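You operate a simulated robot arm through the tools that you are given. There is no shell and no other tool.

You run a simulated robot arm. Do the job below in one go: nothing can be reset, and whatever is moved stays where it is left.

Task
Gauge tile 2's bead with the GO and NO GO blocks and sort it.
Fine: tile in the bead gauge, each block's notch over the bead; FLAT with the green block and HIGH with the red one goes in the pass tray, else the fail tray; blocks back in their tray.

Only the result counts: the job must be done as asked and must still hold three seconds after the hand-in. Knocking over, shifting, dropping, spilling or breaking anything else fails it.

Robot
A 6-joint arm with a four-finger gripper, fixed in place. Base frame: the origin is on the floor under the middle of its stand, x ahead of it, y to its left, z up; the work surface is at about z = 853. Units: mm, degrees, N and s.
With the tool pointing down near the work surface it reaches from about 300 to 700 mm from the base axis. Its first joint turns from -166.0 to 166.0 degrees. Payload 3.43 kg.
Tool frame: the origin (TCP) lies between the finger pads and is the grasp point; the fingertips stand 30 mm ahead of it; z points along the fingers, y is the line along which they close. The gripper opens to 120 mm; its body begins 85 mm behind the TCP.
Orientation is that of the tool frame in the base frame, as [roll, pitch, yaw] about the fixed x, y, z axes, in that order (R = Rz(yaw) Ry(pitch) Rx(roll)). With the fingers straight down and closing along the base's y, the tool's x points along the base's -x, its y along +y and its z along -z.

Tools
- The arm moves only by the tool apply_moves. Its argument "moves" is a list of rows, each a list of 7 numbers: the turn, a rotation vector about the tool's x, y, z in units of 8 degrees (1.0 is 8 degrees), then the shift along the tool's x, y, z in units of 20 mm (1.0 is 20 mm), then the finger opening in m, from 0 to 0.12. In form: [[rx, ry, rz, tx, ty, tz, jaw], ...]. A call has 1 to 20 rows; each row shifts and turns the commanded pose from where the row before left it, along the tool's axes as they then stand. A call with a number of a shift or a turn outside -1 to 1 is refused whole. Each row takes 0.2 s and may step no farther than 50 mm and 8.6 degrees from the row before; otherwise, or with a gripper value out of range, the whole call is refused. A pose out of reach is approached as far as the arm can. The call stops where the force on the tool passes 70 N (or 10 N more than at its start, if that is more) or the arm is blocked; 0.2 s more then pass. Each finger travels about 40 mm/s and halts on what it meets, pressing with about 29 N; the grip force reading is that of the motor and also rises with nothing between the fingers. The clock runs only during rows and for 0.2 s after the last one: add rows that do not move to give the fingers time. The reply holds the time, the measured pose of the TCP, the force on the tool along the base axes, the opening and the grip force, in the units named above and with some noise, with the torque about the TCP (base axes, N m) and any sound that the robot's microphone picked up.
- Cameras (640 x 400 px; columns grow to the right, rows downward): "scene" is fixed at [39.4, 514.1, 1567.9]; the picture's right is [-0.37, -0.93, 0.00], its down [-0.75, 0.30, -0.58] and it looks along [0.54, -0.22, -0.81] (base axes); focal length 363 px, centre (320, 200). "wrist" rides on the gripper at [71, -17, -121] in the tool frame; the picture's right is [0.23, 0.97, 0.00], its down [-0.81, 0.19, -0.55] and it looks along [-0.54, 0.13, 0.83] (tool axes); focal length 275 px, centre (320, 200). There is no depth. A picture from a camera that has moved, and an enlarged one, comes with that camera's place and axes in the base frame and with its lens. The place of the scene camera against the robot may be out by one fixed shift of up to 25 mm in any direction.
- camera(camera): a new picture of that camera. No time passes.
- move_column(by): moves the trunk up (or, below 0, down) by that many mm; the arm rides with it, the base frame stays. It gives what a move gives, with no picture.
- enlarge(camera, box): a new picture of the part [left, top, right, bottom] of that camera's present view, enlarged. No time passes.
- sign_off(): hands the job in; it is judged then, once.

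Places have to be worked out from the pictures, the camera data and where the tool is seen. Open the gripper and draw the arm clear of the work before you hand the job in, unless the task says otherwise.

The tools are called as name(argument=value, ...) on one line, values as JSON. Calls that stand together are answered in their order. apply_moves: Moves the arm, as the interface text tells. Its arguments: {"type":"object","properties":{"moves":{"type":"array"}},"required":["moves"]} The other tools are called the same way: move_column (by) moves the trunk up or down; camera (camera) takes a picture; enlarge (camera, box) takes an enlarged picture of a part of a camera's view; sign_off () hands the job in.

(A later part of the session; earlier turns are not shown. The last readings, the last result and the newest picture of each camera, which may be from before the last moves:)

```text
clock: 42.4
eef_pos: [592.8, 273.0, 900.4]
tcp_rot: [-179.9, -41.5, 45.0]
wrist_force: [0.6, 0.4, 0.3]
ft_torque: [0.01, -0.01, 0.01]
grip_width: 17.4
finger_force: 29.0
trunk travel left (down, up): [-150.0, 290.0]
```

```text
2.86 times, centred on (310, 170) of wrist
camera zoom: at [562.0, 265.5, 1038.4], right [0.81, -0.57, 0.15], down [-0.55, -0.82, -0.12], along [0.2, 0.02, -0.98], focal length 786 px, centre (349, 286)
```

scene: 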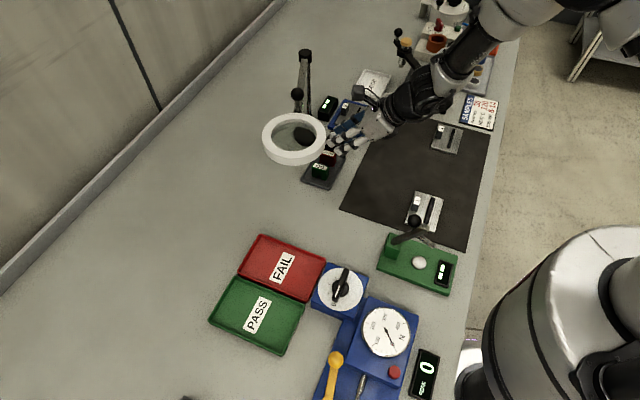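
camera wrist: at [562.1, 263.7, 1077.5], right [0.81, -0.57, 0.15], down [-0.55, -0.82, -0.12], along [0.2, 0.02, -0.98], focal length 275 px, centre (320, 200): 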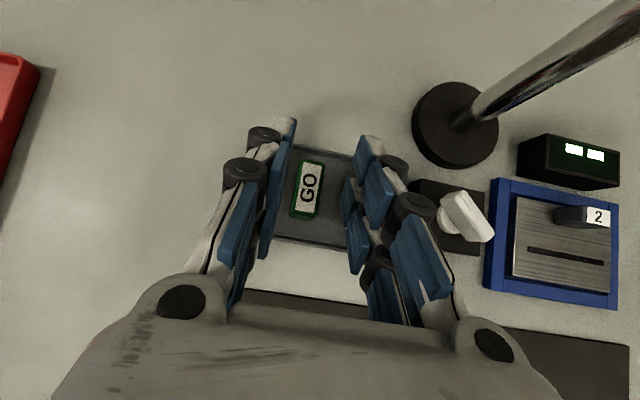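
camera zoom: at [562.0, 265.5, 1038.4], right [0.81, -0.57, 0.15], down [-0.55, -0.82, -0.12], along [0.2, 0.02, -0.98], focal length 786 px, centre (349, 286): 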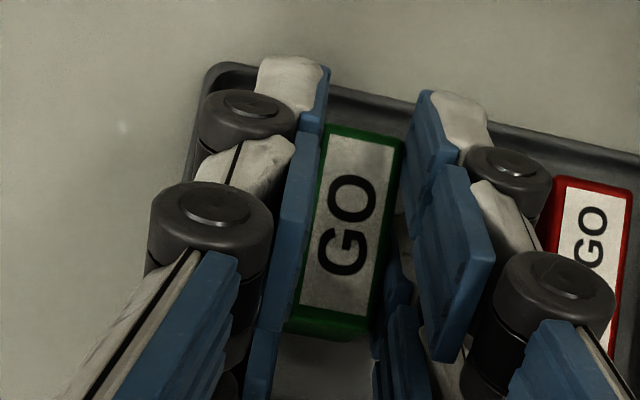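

Gripped at 17.4 mm. I'll lift it, carry it inward around the lamp, and hover over the bead.

apply_moves(moves=[[0, 0, 0, 0.2485, 0, -0.281, 0.005], [0, 0, 0, 0.497, 0, -0.562, 0.005], [0, 0, 0, 0.497, 0, -0.562, 0.005], [0, 0, 0, 0.2485, 0, -0.281, 0.005], [0, 0, 0, -0.215, 0.8565, -0.333, 0.005], [0, 0, 0, -0.215, 0.8565, -0.333, 0.005], [0, 0, 0, -0.215, 0.8565, -0.333, 0.005], [0, 0, 0, -0.215, 0.8565, -0.333, 0.005], [0, 0, 0, -0.215, 0.8565, -0.333, 0.005], [0, 0, 0, -0.215, 0.8565, -0.333, 0.005], [0, 0, 0, -0.215, 0.8565, -0.333, 0.005], [0, 0, 0, 0, 0, 0, 0.005]])

camera(camera="wrist")

camera(camera="scene")

```text
clock: 45.0
eef_pos: [636.3, 151.2, 961.0]
tcp_rot: [-180.0, -41.5, 45.0]
wrist_force: [0.4, 0.2, -0.4]
ft_torque: [-0.02, -0.02, -0.01]
grip_width: 17.4
finger_force: 29.0
trunk travel left (down, up): [-150.0, 290.0]
```

```text
taken
camera wrist: at [605.9, 143.2, 1098.8], right [0.81, -0.57, 0.15], down [-0.55, -0.82, -0.12], along [0.2, 0.02, -0.98], focal length 275 px, centre (320, 200)
```

wrist: 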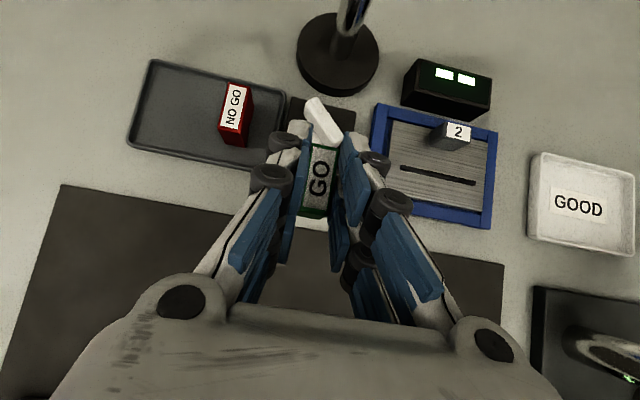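

```text
taken
```

scene: 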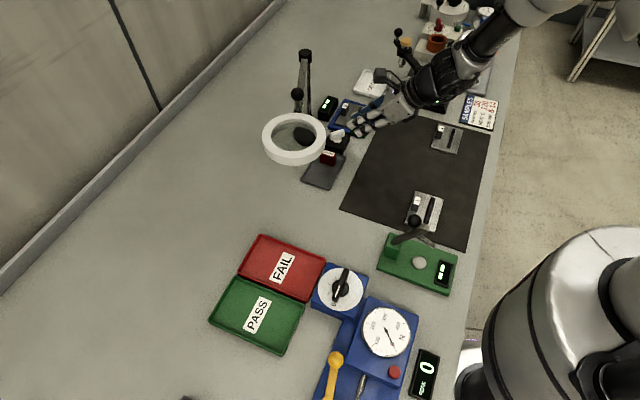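

The GO block is held securely. I'll continue to hover over the bead at TCP ≈ (752.7, 98.1, 960).

apply_moves(moves=[[0, 0, 0, 0.275, 0.989, 0.254, 0.005], [0, 0, 0, 0.275, 0.989, 0.254, 0.005], [0, 0, 0, 0.275, 0.989, 0.254, 0.005], [0, 0, 0, 0.275, 0.989, 0.254, 0.005], [0, 0, 0, 0.275, 0.989, 0.254, 0.005], [0, 0, 0, 0.275, 0.989, 0.254, 0.005], [0, 0, 0, 0, 0, 0, 0.005]])

enlarge(camera="wrist", box=[200, 90, 420, 300])

enlarge(camera="scene", box=[320, 70, 400, 140])

```text
clock: 46.6
eef_pos: [754.0, 98.8, 961.4]
tcp_rot: [179.9, -41.5, 45.0]
wrist_force: [0.2, -0.1, -0.7]
ft_torque: [0.02, -0.04, 0.0]
grip_width: 17.4
finger_force: 29.3
trunk travel left (down, up): [-150.0, 290.0]
```

```text
1.90 times, centred on (310, 195) of wrist
camera zoom: at [723.6, 90.7, 1098.9], right [0.81, -0.57, 0.15], down [-0.55, -0.82, -0.12], along [0.2, 0.02, -0.98], focal length 524 px, centre (339, 210)
```

zoom: 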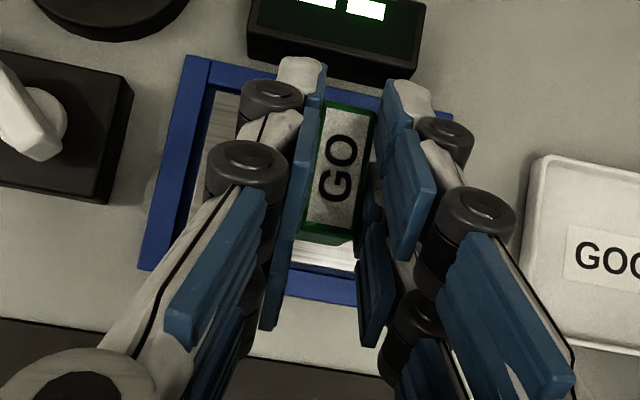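

```text
5.71 times, centred on (360, 105) of scene
camera zoom: at [39.4, 514.1, 1567.9], right [-0.37, -0.93, 0.0], down [-0.75, 0.3, -0.58], along [0.54, -0.22, -0.81], focal length 2076 px, centre (91, 743)
```

zoom: 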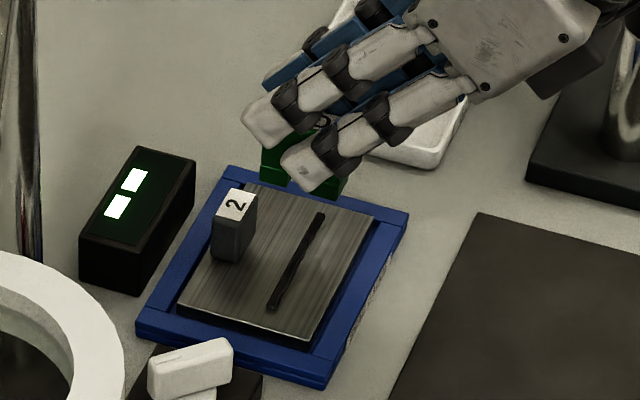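

TCP is at (754.7, 97.8), about 0.9 mm too far out in e1. I'll correct that and descend to z≈918, just above contact.

apply_moves(moves=[[0, 0, 0, -0.488, 0, 0.53, 0.005], [0, 0, 0, -0.488, 0, 0.53, 0.005], [0, 0, 0, -0.488, 0, 0.53, 0.005], [0, 0, 0, 0, 0, 0, 0.005]])

enlarge(camera="wrist", box=[220, 90, 400, 300])

enlarge(camera="scene", box=[335, 90, 385, 130])

```text
clock: 47.6
eef_pos: [753.7, 97.4, 917.8]
tcp_rot: [-180.0, -41.5, 45.1]
wrist_force: [0.2, 0.1, -1.1]
ft_torque: [0.01, -0.05, 0.02]
grip_width: 17.4
finger_force: 29.1
trunk travel left (down, up): [-150.0, 290.0]
```

```text
1.90 times, centred on (310, 195) of wrist
camera zoom: at [722.5, 90.8, 1055.2], right [0.81, -0.57, 0.15], down [-0.55, -0.82, -0.12], along [0.2, 0.02, -0.98], focal length 524 px, centre (339, 210)
```

zoom: 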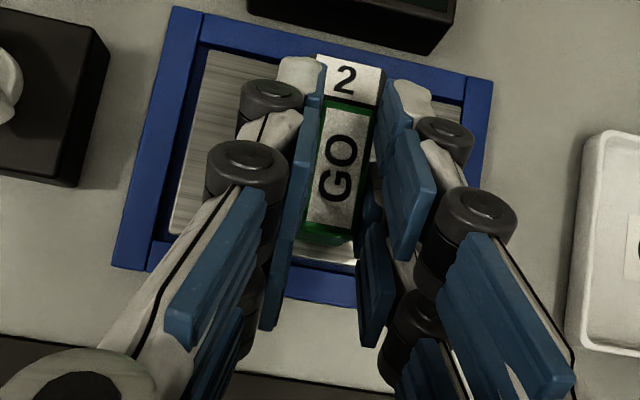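

```text
10.00 times, centred on (360, 110) of scene
camera zoom: at [39.4, 514.1, 1567.9], right [-0.37, -0.93, 0.0], down [-0.75, 0.3, -0.58], along [0.54, -0.22, -0.81], focal length 3633 px, centre (-80, 1100)
```

zoom: 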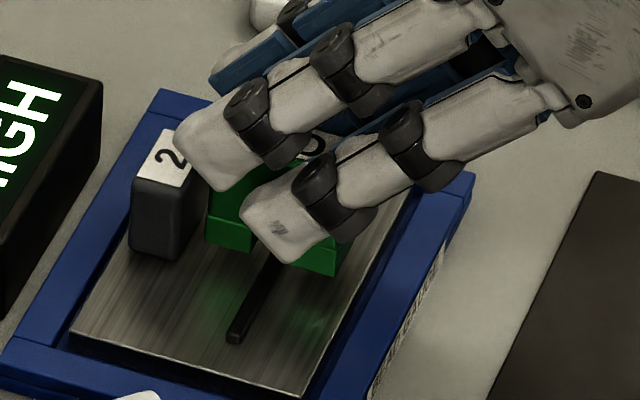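

The display now reads HIGH with the block hovering over the bead, so the gauge is live. I'll keep lowering in small steps.

apply_moves(moves=[[0, 0, 0, -0.0497, 0, 0.0562, 0.005], [0, 0, 0, -0.0497, 0, 0.0562, 0.005], [0, 0, 0, 0, 0, 0, 0.005]])

enlarge(camera="scene", box=[345, 100, 375, 124])

enlarge(camera="scene", box=[320, 85, 380, 130])

```text
clock: 48.4
eef_pos: [753.9, 98.7, 913.7]
tcp_rot: [180.0, -41.6, 45.0]
wrist_force: [0.1, -0.2, -0.4]
ft_torque: [-0.02, -0.03, -0.02]
grip_width: 17.3
finger_force: 28.7
trunk travel left (down, up): [-150.0, 290.0]
```

```text
16.00 times, centred on (360, 112) of scene
camera zoom: at [39.4, 514.1, 1567.9], right [-0.37, -0.93, 0.0], down [-0.75, 0.3, -0.58], along [0.54, -0.22, -0.81], focal length 5813 px, centre (-320, 1608)
```

zoom: 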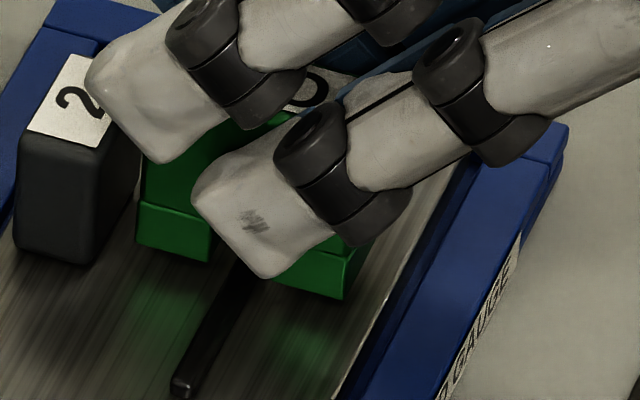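

```text
8.89 times, centred on (350, 108) of scene
camera zoom: at [39.4, 514.1, 1567.9], right [-0.37, -0.93, 0.0], down [-0.75, 0.3, -0.58], along [0.54, -0.22, -0.81], focal length 3230 px, centre (53, 1022)
```

zoom: 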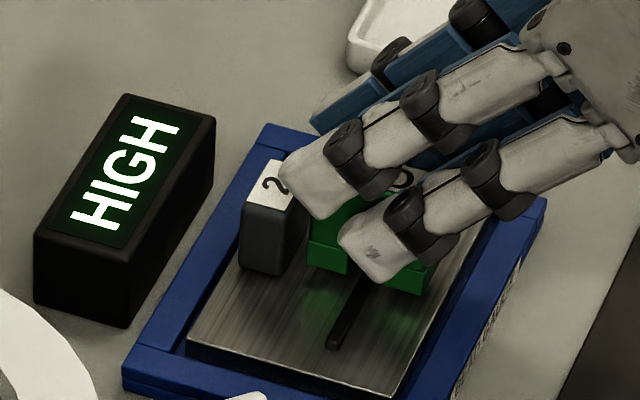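

The notch looks centred over the bead, with a few mm still to go. I'll lower further.

apply_moves(moves=[[0, 0, 0, -0.0497, 0, 0.0562, 0.005], [0, 0, 0, -0.0497, 0, 0.0562, 0.005], [0, 0, 0, 0, 0, 0, 0.005]])

enlarge(camera="scene", box=[320, 85, 380, 130])

```text
clock: 49.2
eef_pos: [753.3, 98.9, 911.1]
tcp_rot: [179.9, -41.5, 45.0]
wrist_force: [0.4, -0.4, -0.3]
ft_torque: [0.0, -0.01, 0.02]
grip_width: 17.6
finger_force: 28.8
trunk travel left (down, up): [-150.0, 290.0]
```

```text
8.89 times, centred on (350, 108) of scene
camera zoom: at [39.4, 514.1, 1567.9], right [-0.37, -0.93, 0.0], down [-0.75, 0.3, -0.58], along [0.54, -0.22, -0.81], focal length 3230 px, centre (53, 1022)
```

zoom: 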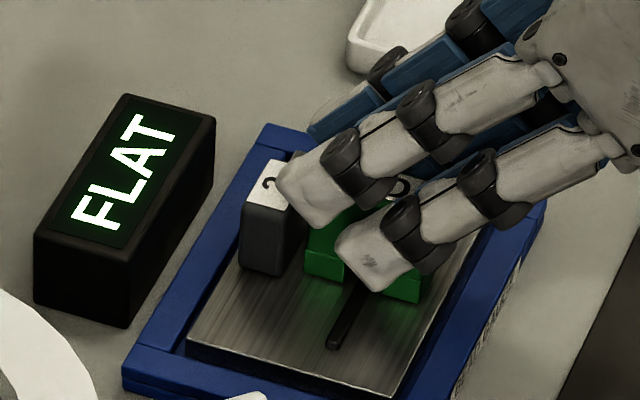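

FLAT with the GO block. I'll lower the last bit to contact so the block actually sits on the tile.

apply_moves(moves=[[0, 0, 0, -0.0265, 0, 0.03, 0.005], [0, 0, 0, 0, 0, 0, 0.005]])

enlarge(camera="scene", box=[320, 85, 380, 130])

```text
clock: 49.8
eef_pos: [753.7, 98.9, 910.8]
tcp_rot: [-180.0, -41.5, 45.0]
wrist_force: [-0.9, 0.5, 0.0]
ft_torque: [-0.02, 0.01, -0.02]
grip_width: 17.4
finger_force: 28.8
trunk travel left (down, up): [-150.0, 290.0]
```

```text
8.89 times, centred on (350, 108) of scene
camera zoom: at [39.4, 514.1, 1567.9], right [-0.37, -0.93, 0.0], down [-0.75, 0.3, -0.58], along [0.54, -0.22, -0.81], focal length 3230 px, centre (53, 1022)
```

zoom: 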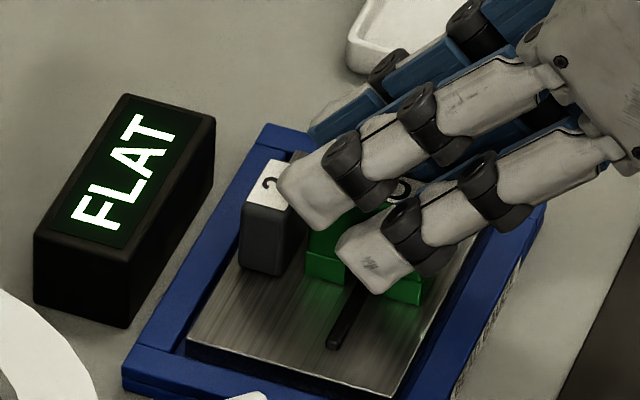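

Still almost no contact force, so I'll lower a touch more.

apply_moves(moves=[[0, 0, 0, -0.0265, 0, 0.03, 0.005], [0, 0, 0, 0, 0, 0, 0.005], [0, 0, 0, 0, 0, 0, 0.005]])

enlarge(camera="wrist", box=[220, 90, 400, 300])

```text
clock: 50.6
eef_pos: [753.7, 98.7, 911.1]
tcp_rot: [179.9, -41.6, 45.2]
wrist_force: [-0.2, -0.9, 7.2]
ft_torque: [-0.07, 0.07, 0.03]
grip_width: 17.4
finger_force: 29.4
trunk travel left (down, up): [-150.0, 290.0]
```

```text
1.90 times, centred on (310, 195) of wrist
camera zoom: at [722.8, 90.8, 1048.2], right [0.81, -0.57, 0.15], down [-0.55, -0.82, -0.12], along [0.2, 0.02, -0.98], focal length 524 px, centre (339, 210)
```

zoom: 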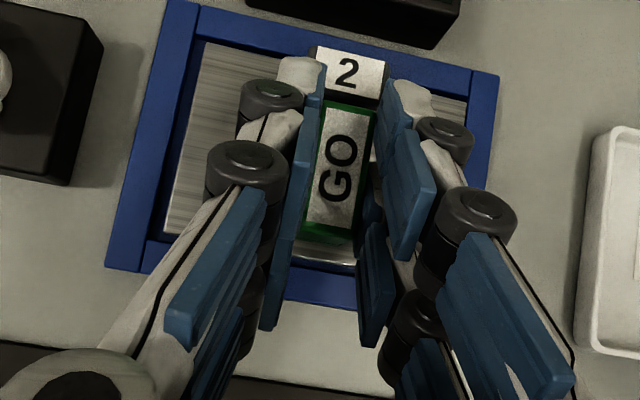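

Contact at about 7.5 N, so the block is seated. I'll open slightly to let it rest on its own and confirm the reading.

apply_moves(moves=[[0, 0, 0, 0, 0, 0, 0.028], [0, 0, 0, 0, 0, 0, 0.028], [0, 0, 0, 0, 0, 0, 0.028], [0, 0, 0, 0, 0, 0, 0.028], [0, 0, 0, 0, 0, 0, 0.028]])

enlarge(camera="scene", box=[320, 85, 380, 130])

enlarge(camera="wrist", box=[220, 90, 400, 300])

```text
clock: 51.8
eef_pos: [753.6, 99.2, 909.1]
tcp_rot: [180.0, -41.5, 45.0]
wrist_force: [0.1, -0.3, 0.5]
ft_torque: [-0.01, -0.01, 0.01]
grip_width: 28.2
finger_force: 0.1
trunk travel left (down, up): [-150.0, 290.0]
```

```text
8.89 times, centred on (350, 108) of scene
camera zoom: at [39.4, 514.1, 1567.9], right [-0.37, -0.93, 0.0], down [-0.75, 0.3, -0.58], along [0.54, -0.22, -0.81], focal length 3230 px, centre (53, 1022)
```

zoom: 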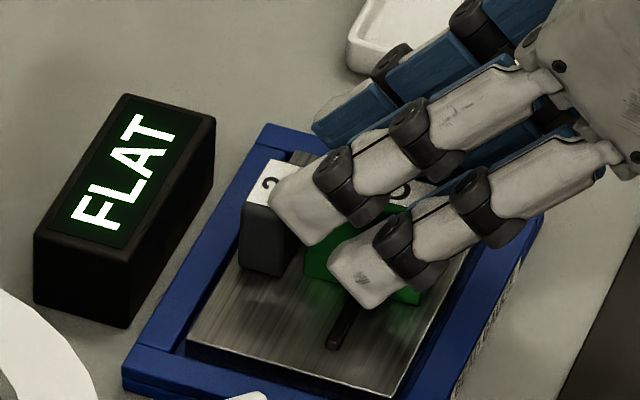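

```text
1.90 times, centred on (310, 195) of wrist
camera zoom: at [723.0, 91.0, 1046.9], right [0.81, -0.57, 0.15], down [-0.55, -0.82, -0.12], along [0.2, 0.02, -0.98], focal length 524 px, centre (339, 210)
```

zoom: 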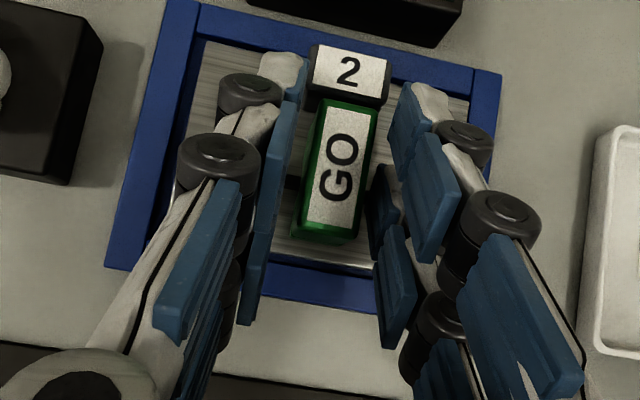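

FLAT confirmed at rest. I'll re-grip the GO block and return it to its tray.

apply_moves(moves=[[0, 0, 0, 0, 0, 0, 0.005], [0, 0, 0, 0, 0, 0, 0.005], [0, 0, 0, 0, 0, 0, 0.005], [0, 0, 0, 0, 0, 0, 0.005], [0, 0, 0, 0.2485, 0, -0.281, 0.005], [0, 0, 0, 0.497, 0, -0.562, 0.005], [0, 0, 0, 0.497, 0, -0.562, 0.005], [0, 0, 0, 0.497, 0, -0.562, 0.005], [0, 0, 0, 0, 0, 0, 0.005]])

camera(camera="wrist")

enlarge(camera="scene", box=[320, 70, 400, 140])

```text
clock: 53.8
eef_pos: [752.2, 97.4, 961.3]
tcp_rot: [179.9, -41.6, 45.0]
wrist_force: [-0.1, 0.3, 0.0]
ft_torque: [0.03, 0.02, -0.01]
grip_width: 17.5
finger_force: 28.5
trunk travel left (down, up): [-150.0, 290.0]
```

```text
taken
camera wrist: at [722.9, 90.5, 1099.1], right [0.81, -0.57, 0.15], down [-0.55, -0.82, -0.12], along [0.2, 0.02, -0.98], focal length 275 px, centre (320, 200)
```

wrist: 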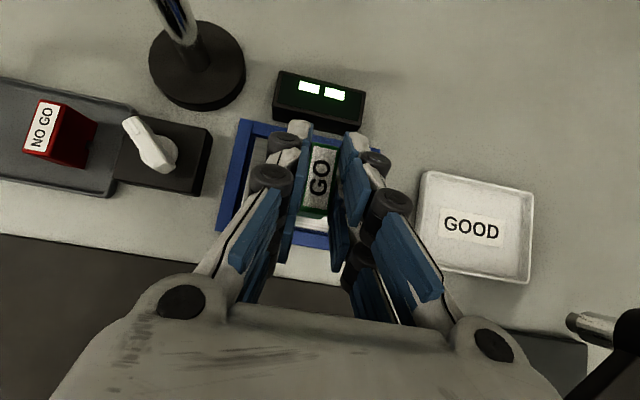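

```text
5.71 times, centred on (360, 105) of scene
camera zoom: at [39.4, 514.1, 1567.9], right [-0.37, -0.93, 0.0], down [-0.75, 0.3, -0.58], along [0.54, -0.22, -0.81], focal length 2076 px, centre (91, 743)
```

zoom: 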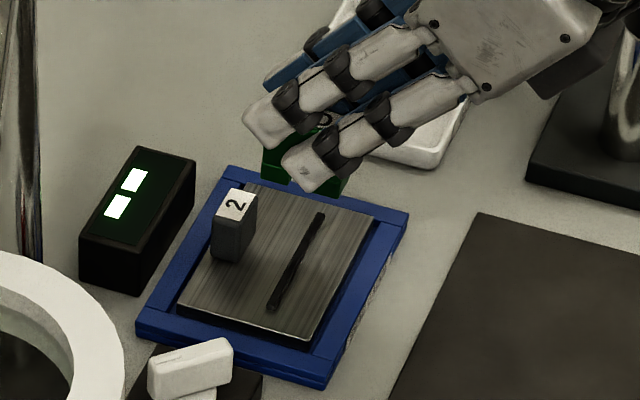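

The tile is undisturbed. I'll carry the GO block back to above its original place in the tray.

apply_moves(moves=[[0, 0, 0, -0.272, -0.981, -0.2405, 0.005], [0, 0, 0, -0.272, -0.981, -0.2405, 0.005], [0, 0, 0, -0.272, -0.981, -0.2405, 0.005], [0, 0, 0, -0.272, -0.981, -0.2405, 0.005], [0, 0, 0, -0.272, -0.981, -0.2405, 0.005], [0, 0, 0, -0.272, -0.981, -0.2405, 0.005], [0, 0, 0, 0.2155, -0.8565, 0.3335, 0.005], [0, 0, 0, 0.2155, -0.8565, 0.3335, 0.005], [0, 0, 0, 0.2155, -0.8565, 0.3335, 0.005], [0, 0, 0, 0.2155, -0.8565, 0.3335, 0.005], [0, 0, 0, 0.2155, -0.8565, 0.3335, 0.005], [0, 0, 0, 0.2155, -0.8565, 0.3335, 0.005], [0, 0, 0, 0.2155, -0.8565, 0.3335, 0.005], [0, 0, 0, 0, 0, 0, 0.005]])

camera(camera="wrist")

enlarge(camera="scene", box=[260, 100, 400, 200])

```text
clock: 56.8
eef_pos: [590.1, 274.0, 945.0]
tcp_rot: [180.0, -41.5, 45.0]
wrist_force: [0.4, 0.2, -0.1]
ft_torque: [-0.02, -0.01, 0.01]
grip_width: 17.9
finger_force: 28.6
trunk travel left (down, up): [-150.0, 290.0]
```

```text
taken
camera wrist: at [560.2, 265.8, 1083.9], right [0.81, -0.57, 0.15], down [-0.55, -0.82, -0.12], along [0.2, 0.02, -0.98], focal length 275 px, centre (320, 200)
```

wrist: 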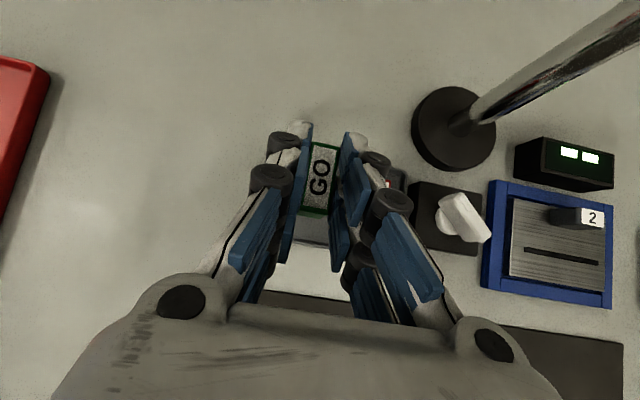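

```text
4.00 times, centred on (330, 150) of scene
camera zoom: at [39.4, 514.1, 1567.9], right [-0.37, -0.93, 0.0], down [-0.75, 0.3, -0.58], along [0.54, -0.22, -0.81], focal length 1453 px, centre (280, 400)
```

zoom: 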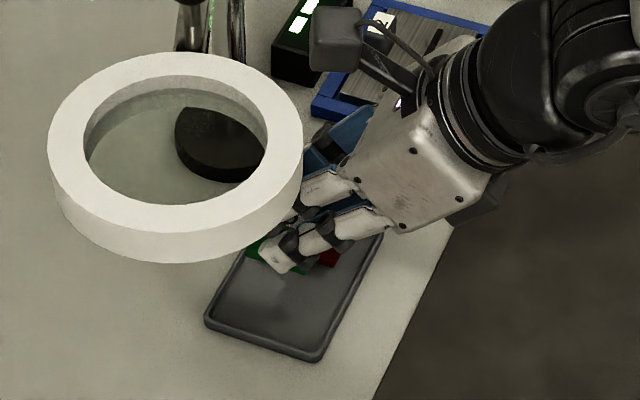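

TCP is at (591.3, 272.9). I'll correct by (+1.8, -0.3) and descend to just above the tray floor.

apply_moves(moves=[[0, 0, 0, -0.45, 0.025, 0.537, 0.005], [0, 0, 0, -0.45, 0.025, 0.537, 0.005], [0, 0, 0, -0.45, 0.025, 0.537, 0.005], [0, 0, 0, 0, 0, 0, 0.005]])

enlarge(camera="wrist", box=[220, 100, 400, 240])

enlarge(camera="scene", box=[290, 130, 370, 200])

```text
clock: 57.8
eef_pos: [592.4, 272.5, 904.7]
tcp_rot: [-180.0, -41.5, 44.9]
wrist_force: [-0.5, 0.2, -0.6]
ft_torque: [0.0, -0.04, 0.01]
grip_width: 17.6
finger_force: 29.0
trunk travel left (down, up): [-150.0, 290.0]
```

```text
2.86 times, centred on (310, 170) of wrist
camera zoom: at [561.2, 265.1, 1042.7], right [0.81, -0.57, 0.15], down [-0.55, -0.82, -0.12], along [0.2, 0.02, -0.98], focal length 786 px, centre (349, 286)
```

zoom: 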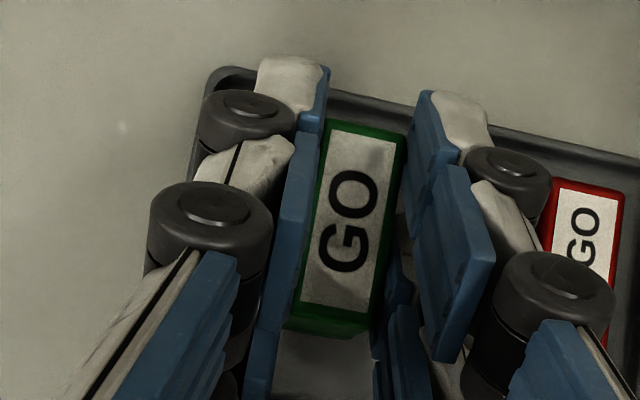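

```text
5.71 times, centred on (330, 165) of scene
camera zoom: at [39.4, 514.1, 1567.9], right [-0.37, -0.93, 0.0], down [-0.75, 0.3, -0.58], along [0.54, -0.22, -0.81], focal length 2076 px, centre (263, 400)
```

zoom: 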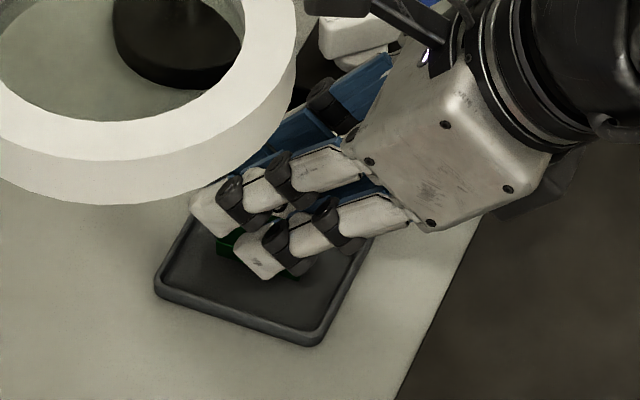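

It's aligned with the original spot. I'll lower in small steps until it touches the tray floor.

apply_moves(moves=[[0, 0, 0, -0.0497, 0, 0.0562, 0.005], [0, 0, 0, -0.0497, 0, 0.0562, 0.005], [0, 0, 0, -0.0265, 0, 0.03, 0.005], [0, 0, 0, 0, 0, 0, 0.005]])

```text
clock: 58.8
eef_pos: [593.8, 273.4, 899.9]
tcp_rot: [-180.0, -41.5, 45.0]
wrist_force: [0.1, -0.5, 0.1]
ft_torque: [0.04, 0.0, 0.0]
grip_width: 17.6
finger_force: 29.3
trunk travel left (down, up): [-150.0, 290.0]
```

No contact yet, so I'll continue in sub-millimetre steps.

apply_moves(moves=[[0, 0, 0, -0.0265, 0, 0.03, 0.005], [0, 0, 0, 0, 0, 0, 0.005]])

apply_moves(moves=[[0, 0, 0, -0.0265, 0, 0.03, 0.005], [0, 0, 0, 0, 0, 0, 0.005]])

```text
clock: 59.4
eef_pos: [593.4, 273.2, 899.9]
tcp_rot: [-180.0, -41.5, 45.0]
wrist_force: [-0.6, 0.1, 0.6]
ft_torque: [0.0, -0.02, -0.05]
grip_width: 17.5
finger_force: 28.8
trunk travel left (down, up): [-150.0, 290.0]
```

```text
clock: 60.0
eef_pos: [594.0, 271.8, 898.2]
tcp_rot: [-179.9, -41.5, 45.1]
wrist_force: [0.0, -0.5, -1.7]
ft_torque: [-0.01, 0.01, 0.01]
grip_width: 17.6
finger_force: 29.6
trunk travel left (down, up): [-150.0, 290.0]
```

apply_moves(moves=[[0, 0, 0, -0.0265, 0, 0.03, 0.005], [0, 0, 0, 0, 0, 0, 0.005], [0, 0, 0, 0, 0, 0, 0.005]])

enlarge(camera="wrist", box=[220, 100, 400, 240])

```text
clock: 60.8
eef_pos: [594.3, 272.3, 899.6]
tcp_rot: [-180.0, -41.7, 45.0]
wrist_force: [1.6, 0.6, 2.4]
ft_torque: [-0.02, -0.02, 0.01]
grip_width: 17.8
finger_force: 28.8
trunk travel left (down, up): [-150.0, 290.0]
```

```text
2.86 times, centred on (310, 170) of wrist
camera zoom: at [563.8, 264.8, 1036.8], right [0.81, -0.57, 0.15], down [-0.55, -0.82, -0.12], along [0.2, 0.02, -0.98], focal length 786 px, centre (349, 286)
```

zoom: 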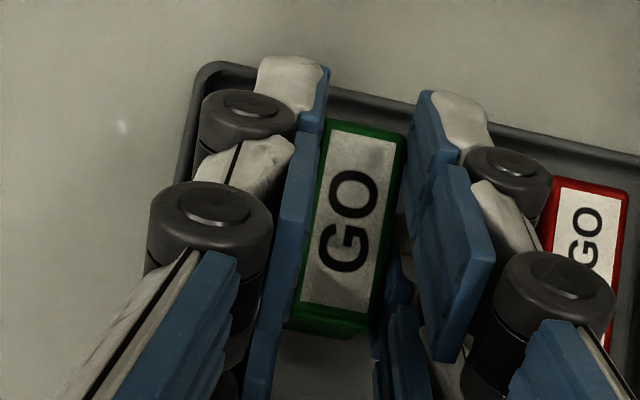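

Light contact with the floor (about 3 N). I'll release by opening to 36 mm and check.

apply_moves(moves=[[0, 0, 0, 0, 0, 0, 0.024], [0, 0, 0, 0, 0, 0, 0.03], [0, 0, 0, 0, 0, 0, 0.036], [0, 0, 0, 0, 0, 0, 0.036]])

enlarge(camera="wrist", box=[220, 100, 400, 240])

```text
clock: 61.8
eef_pos: [594.3, 272.8, 898.4]
tcp_rot: [180.0, -41.5, 44.9]
wrist_force: [0.2, -0.1, 0.4]
ft_torque: [0.01, 0.03, 0.02]
grip_width: 36.1
finger_force: 0.1
trunk travel left (down, up): [-150.0, 290.0]
```

```text
2.86 times, centred on (310, 170) of wrist
camera zoom: at [563.7, 264.8, 1036.5], right [0.81, -0.57, 0.15], down [-0.55, -0.82, -0.12], along [0.2, 0.02, -0.98], focal length 786 px, centre (349, 286)
```

zoom: 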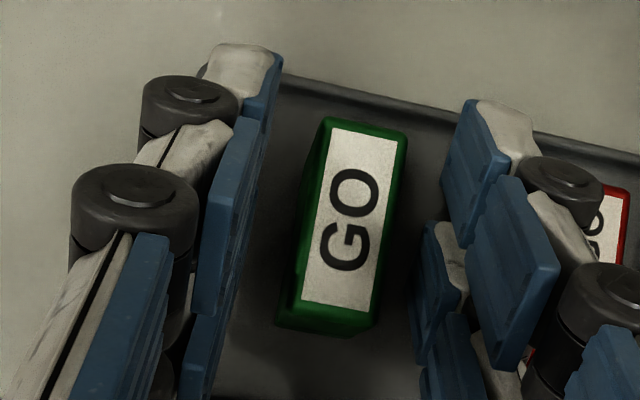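

GO is back in place. I'll rise and move over the NO GO block.

apply_moves(moves=[[0, 0, 0, 0.33, 0, -0.375, 0.036], [0, 0, 0, 0.68, 0, -0.768, 0.036], [0, 0, 0, 0.35, 0, -0.393, 0.036], [0, 0, 0, 0, 0.795, 0, 0.036], [0, 0, 0, 0, 0.795, 0, 0.036], [0, 0, 0, 0, 0.795, 0, 0.036], [0, 0, 0, 0, 0, 0, 0.036]])

camera(camera="wrist")

enlarge(camera="wrist", box=[200, 100, 420, 260])

enlarge(camera="scene", box=[270, 110, 390, 200])

```text
clock: 63.4
eef_pos: [628.1, 239.7, 938.0]
tcp_rot: [180.0, -41.6, 45.0]
wrist_force: [0.7, -0.3, 0.2]
ft_torque: [-0.01, 0.05, -0.03]
grip_width: 36.3
finger_force: 0.0
trunk travel left (down, up): [-150.0, 290.0]
```

```text
taken
camera wrist: at [598.0, 231.3, 1076.6], right [0.81, -0.57, 0.15], down [-0.55, -0.82, -0.12], along [0.2, 0.02, -0.98], focal length 275 px, centre (320, 200)
```

wrist: 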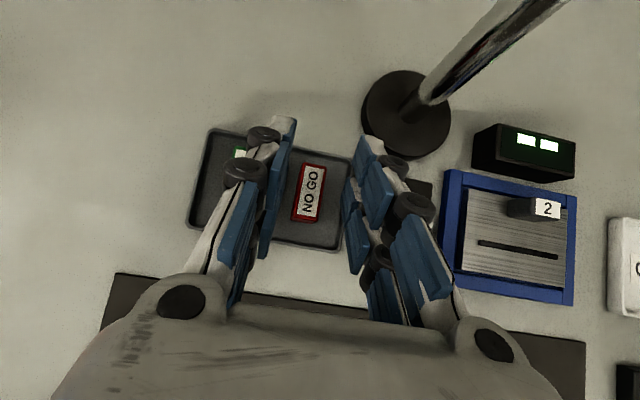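

```text
2.50 times, centred on (310, 180) of wrist
camera zoom: at [598.0, 231.3, 1076.6], right [0.81, -0.57, 0.15], down [-0.55, -0.82, -0.12], along [0.2, 0.02, -0.98], focal length 688 px, centre (345, 250)
```

zoom: 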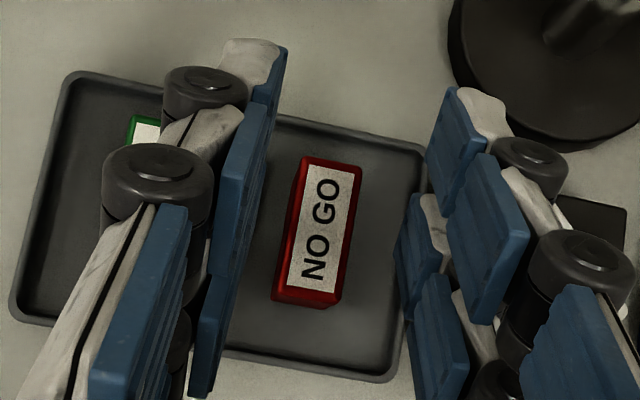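

```text
4.44 times, centred on (330, 155) of scene
camera zoom: at [39.4, 514.1, 1567.9], right [-0.37, -0.93, 0.0], down [-0.75, 0.3, -0.58], along [0.54, -0.22, -0.81], focal length 1615 px, centre (276, 400)
```

zoom: 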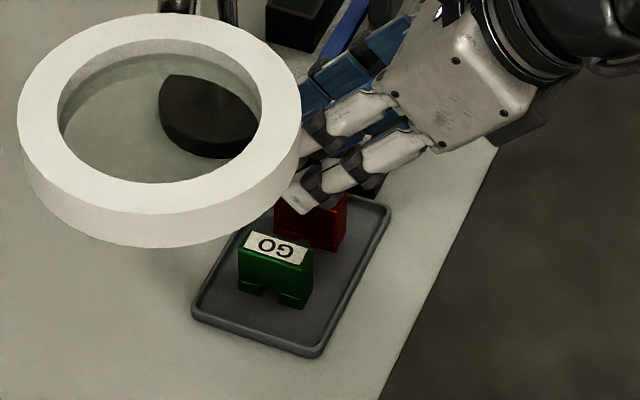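

NO GO is centred in y and needs a 2.2 mm inward shift. I'll descend to z≈901 with a 33 mm opening, which keeps clear of the knob box.

apply_moves(moves=[[0, 0, 0, -0.3375, 0, 0.339, 0.033], [0, 0, 0, -0.3375, 0, 0.339, 0.033], [0, 0, 0, -0.3375, 0, 0.339, 0.033], [0, 0, 0, -0.3375, 0, 0.339, 0.033], [0, 0, 0, 0, 0, 0, 0.033]])

enlarge(camera="wrist", box=[200, 100, 420, 260])

enlarge(camera="scene", box=[290, 100, 390, 190])

```text
clock: 64.6
eef_pos: [626.0, 238.5, 900.2]
tcp_rot: [180.0, -41.5, 44.9]
wrist_force: [0.2, -0.6, -0.2]
ft_torque: [0.02, 0.03, -0.03]
grip_width: 33.0
finger_force: 0.1
trunk travel left (down, up): [-150.0, 290.0]
```

```text
2.50 times, centred on (310, 180) of wrist
camera zoom: at [596.5, 229.7, 1038.5], right [0.81, -0.57, 0.15], down [-0.55, -0.82, -0.12], along [0.2, 0.02, -0.98], focal length 688 px, centre (345, 250)
```

zoom: 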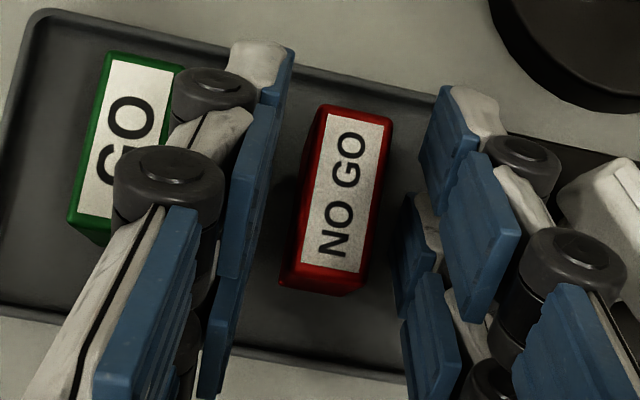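

```text
4.44 times, centred on (340, 145) of scene
camera zoom: at [39.4, 514.1, 1567.9], right [-0.37, -0.93, 0.0], down [-0.75, 0.3, -0.58], along [0.54, -0.22, -0.81], focal length 1615 px, centre (231, 444)
```

zoom: 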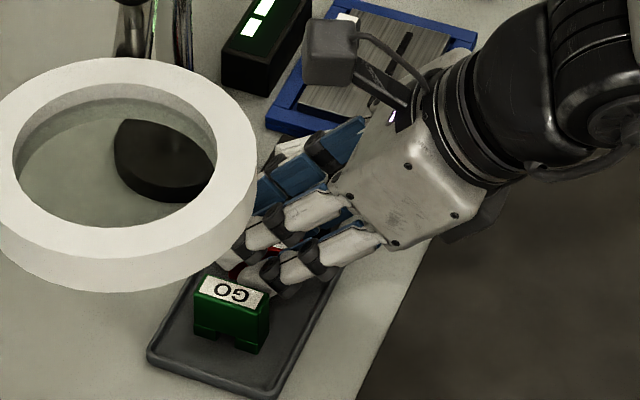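

Centred (y≈0, block at e1≈+8.8 from TCP). I'll close on NO GO.

apply_moves(moves=[[0, 0, 0, 0, 0, 0, 0.005], [0, 0, 0, 0, 0, 0, 0.005], [0, 0, 0, 0, 0, 0, 0.005], [0, 0, 0, 0, 0, 0, 0.005], [0, 0, 0, 0, 0, 0, 0.005]])

enlarge(camera="wrist", box=[200, 100, 420, 260])

```text
clock: 65.8
eef_pos: [627.6, 237.8, 899.7]
tcp_rot: [179.9, -41.5, 45.0]
wrist_force: [-0.5, 0.2, 0.1]
ft_torque: [0.0, -0.03, 0.01]
grip_width: 17.6
finger_force: 29.4
trunk travel left (down, up): [-150.0, 290.0]
```

```text
2.50 times, centred on (310, 180) of wrist
camera zoom: at [596.5, 229.7, 1038.4], right [0.81, -0.57, 0.15], down [-0.55, -0.82, -0.12], along [0.2, 0.02, -0.98], focal length 688 px, centre (345, 250)
```

zoom: 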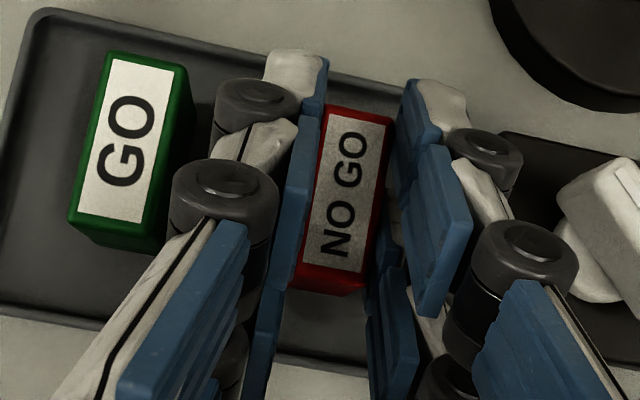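

Gripped at 17.6 mm. I'll lift 60 mm and carry it to hover above the bead.

apply_moves(moves=[[0, 0, 0, 0.2485, 0, -0.281, 0.005], [0, 0, 0, 0.497, 0, -0.562, 0.005], [0, 0, 0, 0.497, 0, -0.562, 0.005], [0, 0, 0, 0.497, 0, -0.562, 0.005], [0, 0, 0, 0.2485, 0, -0.281, 0.005], [0, 0, 0, -0.341, 0.772, -0.302, 0.005], [0, 0, 0, -0.341, 0.772, -0.302, 0.005], [0, 0, 0, -0.341, 0.772, -0.302, 0.005], [0, 0, 0, -0.341, 0.772, -0.302, 0.005], [0, 0, 0, -0.341, 0.772, -0.302, 0.005], [0, 0, 0, 0.219, 0.915, 0.194, 0.005], [0, 0, 0, 0.219, 0.915, 0.194, 0.005], [0, 0, 0, 0.219, 0.915, 0.194, 0.005], [0, 0, 0, 0.219, 0.915, 0.194, 0.005], [0, 0, 0, 0.219, 0.915, 0.194, 0.005], [0, 0, 0, 0.219, 0.915, 0.194, 0.005], [0, 0, 0, 0, 0, 0, 0.005]])

camera(camera="wrist")

enlarge(camera="wrist", box=[220, 90, 400, 300])

enlarge(camera="scene", box=[320, 70, 400, 140])

```text
clock: 69.4
eef_pos: [752.0, 98.1, 962.4]
tcp_rot: [180.0, -41.4, 45.0]
wrist_force: [-0.3, 0.3, -0.7]
ft_torque: [0.0, 0.01, -0.01]
grip_width: 17.5
finger_force: 29.1
trunk travel left (down, up): [-150.0, 290.0]
```

```text
taken
camera wrist: at [721.3, 90.7, 1099.8], right [0.81, -0.57, 0.15], down [-0.55, -0.82, -0.12], along [0.2, 0.02, -0.98], focal length 275 px, centre (320, 200)
```

wrist: 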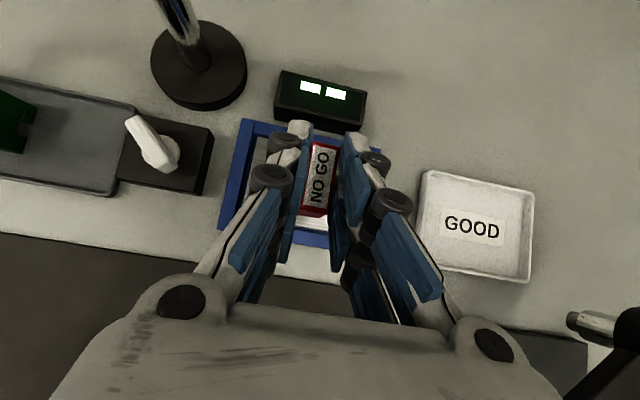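

```text
1.90 times, centred on (310, 195) of wrist
camera zoom: at [721.3, 90.7, 1099.8], right [0.81, -0.57, 0.15], down [-0.55, -0.82, -0.12], along [0.2, 0.02, -0.98], focal length 524 px, centre (339, 210)
```

zoom: 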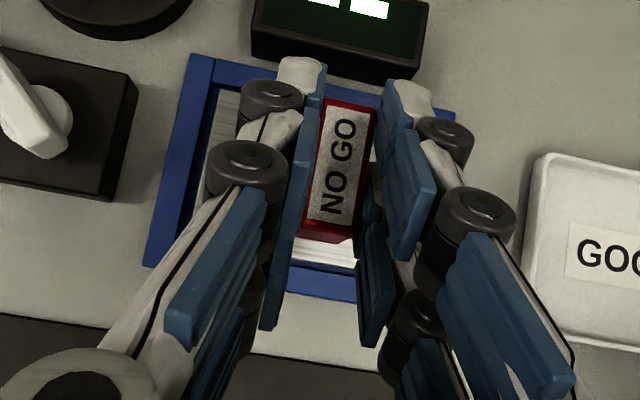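

```text
5.71 times, centred on (360, 105) of scene
camera zoom: at [39.4, 514.1, 1567.9], right [-0.37, -0.93, 0.0], down [-0.75, 0.3, -0.58], along [0.54, -0.22, -0.81], focal length 2076 px, centre (91, 743)
```

zoom: 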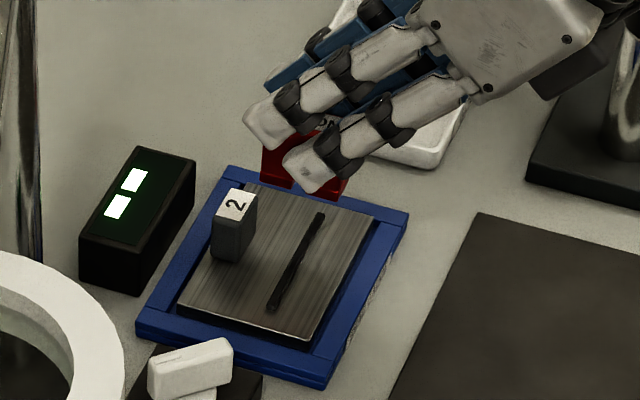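

Hovering at (752.4, 97.8). I'll descend to about z = 918, just above the bead.

apply_moves(moves=[[0, 0, 0, -0.492, 0, 0.547, 0.005], [0, 0, 0, -0.492, 0, 0.547, 0.005], [0, 0, 0, -0.492, 0, 0.547, 0.005], [0, 0, 0, 0, 0, 0, 0.005]])

enlarge(camera="scene", box=[345, 100, 375, 124])

enlarge(camera="scene", box=[320, 85, 380, 130])

enlarge(camera="wrist", box=[220, 90, 400, 300])

```text
clock: 70.4
eef_pos: [751.8, 97.8, 918.1]
tcp_rot: [-180.0, -41.5, 45.1]
wrist_force: [-0.3, 0.1, -0.8]
ft_torque: [0.04, 0.0, -0.02]
grip_width: 17.7
finger_force: 29.0
trunk travel left (down, up): [-150.0, 290.0]
```

```text
16.00 times, centred on (360, 112) of scene
camera zoom: at [39.4, 514.1, 1567.9], right [-0.37, -0.93, 0.0], down [-0.75, 0.3, -0.58], along [0.54, -0.22, -0.81], focal length 5813 px, centre (-320, 1608)
```

zoom: 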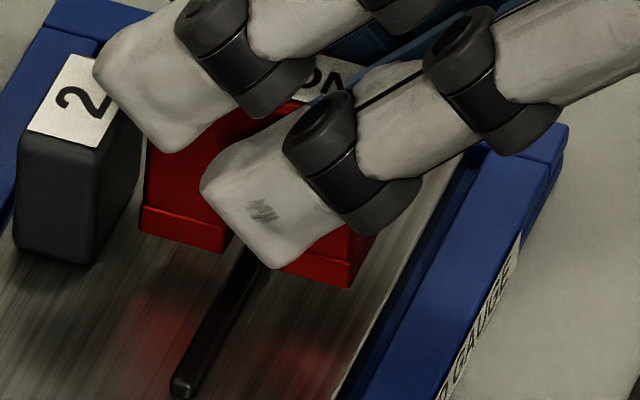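

```text
8.89 times, centred on (350, 108) of scene
camera zoom: at [39.4, 514.1, 1567.9], right [-0.37, -0.93, 0.0], down [-0.75, 0.3, -0.58], along [0.54, -0.22, -0.81], focal length 3230 px, centre (53, 1022)
```

zoom: 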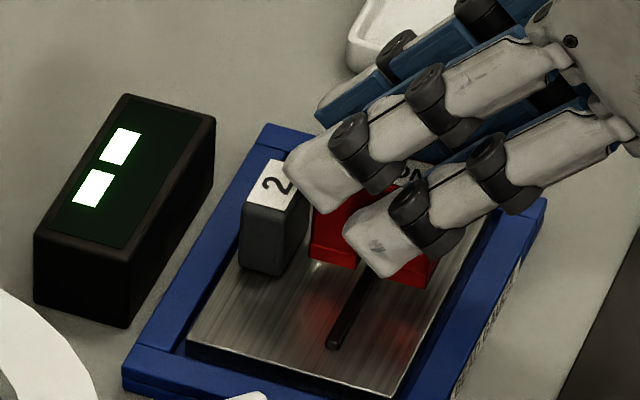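

```text
1.90 times, centred on (310, 195) of wrist
camera zoom: at [720.9, 90.0, 1056.6], right [0.81, -0.57, 0.15], down [-0.55, -0.82, -0.12], along [0.2, 0.02, -0.98], focal length 524 px, centre (339, 210)
```

zoom: 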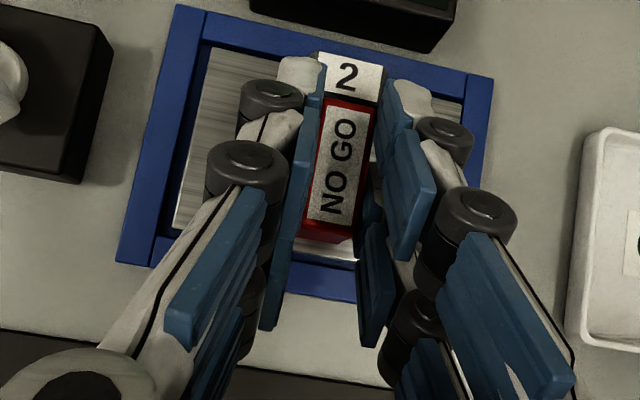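

Notch and bead look aligned. I'll lower in small steps and watch the display.

apply_moves(moves=[[0, 0, 0, -0.0497, 0, 0.0562, 0.005], [0, 0, 0, -0.0497, 0, 0.0562, 0.005], [0, 0, 0, -0.0331, 0, 0.0375, 0.005], [0, 0, 0, 0, 0, 0, 0.005]])

enlarge(camera="scene", box=[345, 100, 375, 124])

enlarge(camera="scene", box=[320, 85, 380, 130])

```text
clock: 71.4
eef_pos: [751.5, 99.2, 912.4]
tcp_rot: [180.0, -41.4, 45.0]
wrist_force: [-0.7, -0.1, 0.3]
ft_torque: [0.02, -0.02, -0.02]
grip_width: 17.4
finger_force: 29.2
trunk travel left (down, up): [-150.0, 290.0]
```

```text
16.00 times, centred on (360, 112) of scene
camera zoom: at [39.4, 514.1, 1567.9], right [-0.37, -0.93, 0.0], down [-0.75, 0.3, -0.58], along [0.54, -0.22, -0.81], focal length 5813 px, centre (-320, 1608)
```

zoom: 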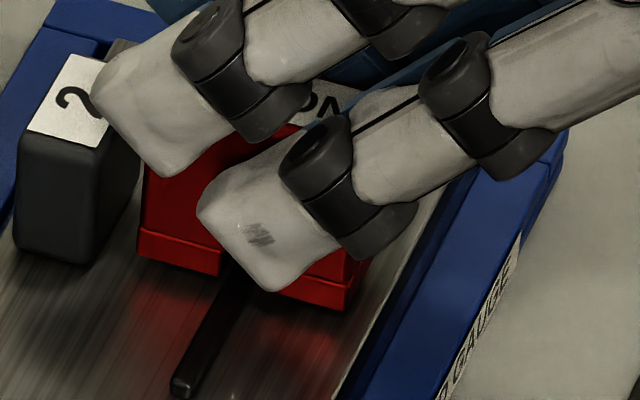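

```text
8.89 times, centred on (350, 108) of scene
camera zoom: at [39.4, 514.1, 1567.9], right [-0.37, -0.93, 0.0], down [-0.75, 0.3, -0.58], along [0.54, -0.22, -0.81], focal length 3230 px, centre (53, 1022)
```

zoom: 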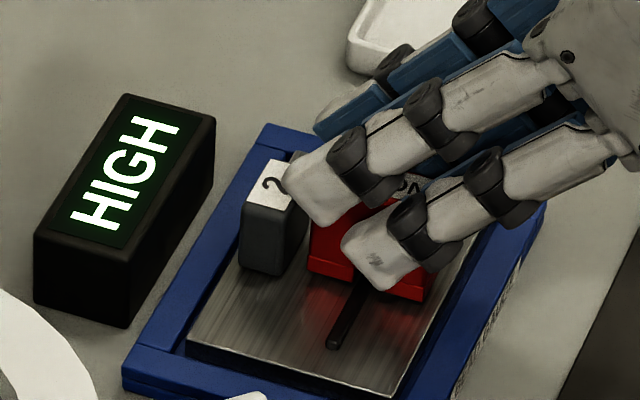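

HIGH so far, but the block isn't seated yet. I'll keep lowering to contact.

apply_moves(moves=[[0, 0, 0, -0.0497, 0, 0.0562, 0.005], [0, 0, 0, 0, 0, 0, 0.005]])

enlarge(camera="scene", box=[320, 85, 380, 130])

apply_moves(moves=[[0, 0, 0, -0.0265, 0, 0.03, 0.005], [0, 0, 0, 0, 0, 0, 0.005]])

enlarge(camera="scene", box=[345, 100, 375, 124])

enlarge(camera="scene", box=[320, 85, 380, 130])

```text
clock: 72.0
eef_pos: [751.4, 99.2, 911.5]
tcp_rot: [179.9, -41.6, 45.0]
wrist_force: [0.3, -0.1, -0.8]
ft_torque: [0.0, 0.03, 0.02]
grip_width: 17.3
finger_force: 28.8
trunk travel left (down, up): [-150.0, 290.0]
```

```text
8.89 times, centred on (350, 108) of scene
camera zoom: at [39.4, 514.1, 1567.9], right [-0.37, -0.93, 0.0], down [-0.75, 0.3, -0.58], along [0.54, -0.22, -0.81], focal length 3230 px, centre (53, 1022)
```

zoom: 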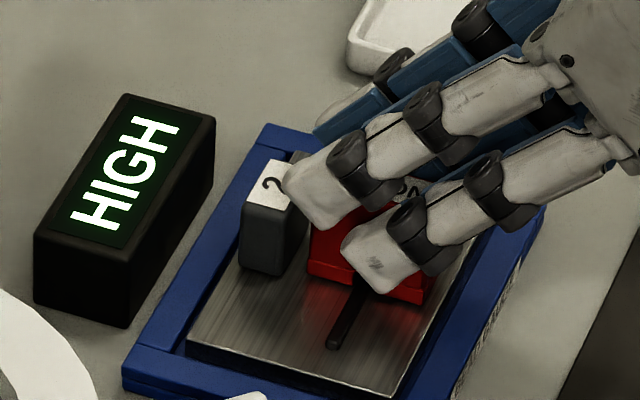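

```text
clock: 72.6
eef_pos: [751.6, 96.9, 911.2]
tcp_rot: [-180.0, -41.5, 45.0]
wrist_force: [0.5, -0.3, -1.5]
ft_torque: [-0.01, 0.02, 0.0]
grip_width: 17.7
finger_force: 29.3
trunk travel left (down, up): [-150.0, 290.0]
```

```text
16.00 times, centred on (360, 112) of scene
camera zoom: at [39.4, 514.1, 1567.9], right [-0.37, -0.93, 0.0], down [-0.75, 0.3, -0.58], along [0.54, -0.22, -0.81], focal length 5813 px, centre (-320, 1608)
```

zoom: 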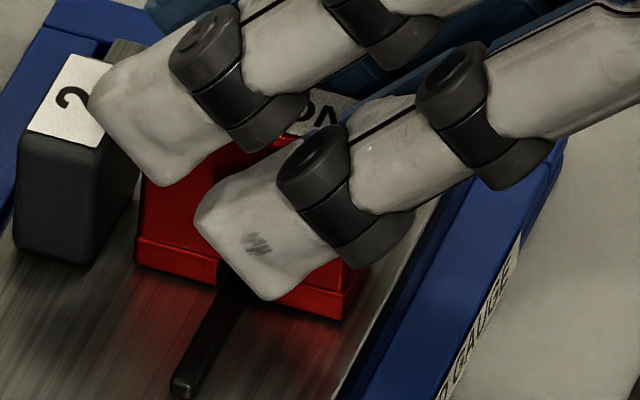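

```text
8.89 times, centred on (350, 108) of scene
camera zoom: at [39.4, 514.1, 1567.9], right [-0.37, -0.93, 0.0], down [-0.75, 0.3, -0.58], along [0.54, -0.22, -0.81], focal length 3230 px, centre (53, 1022)
```

zoom: 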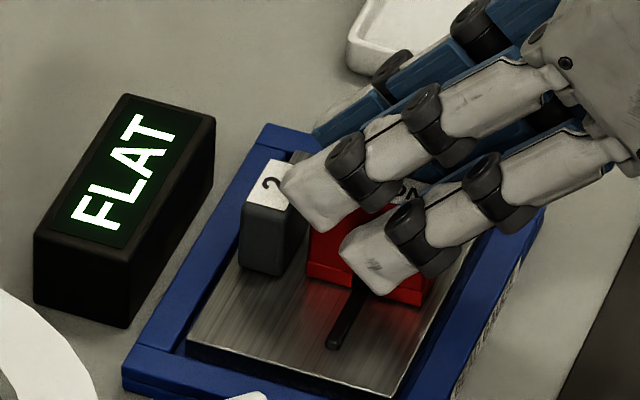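

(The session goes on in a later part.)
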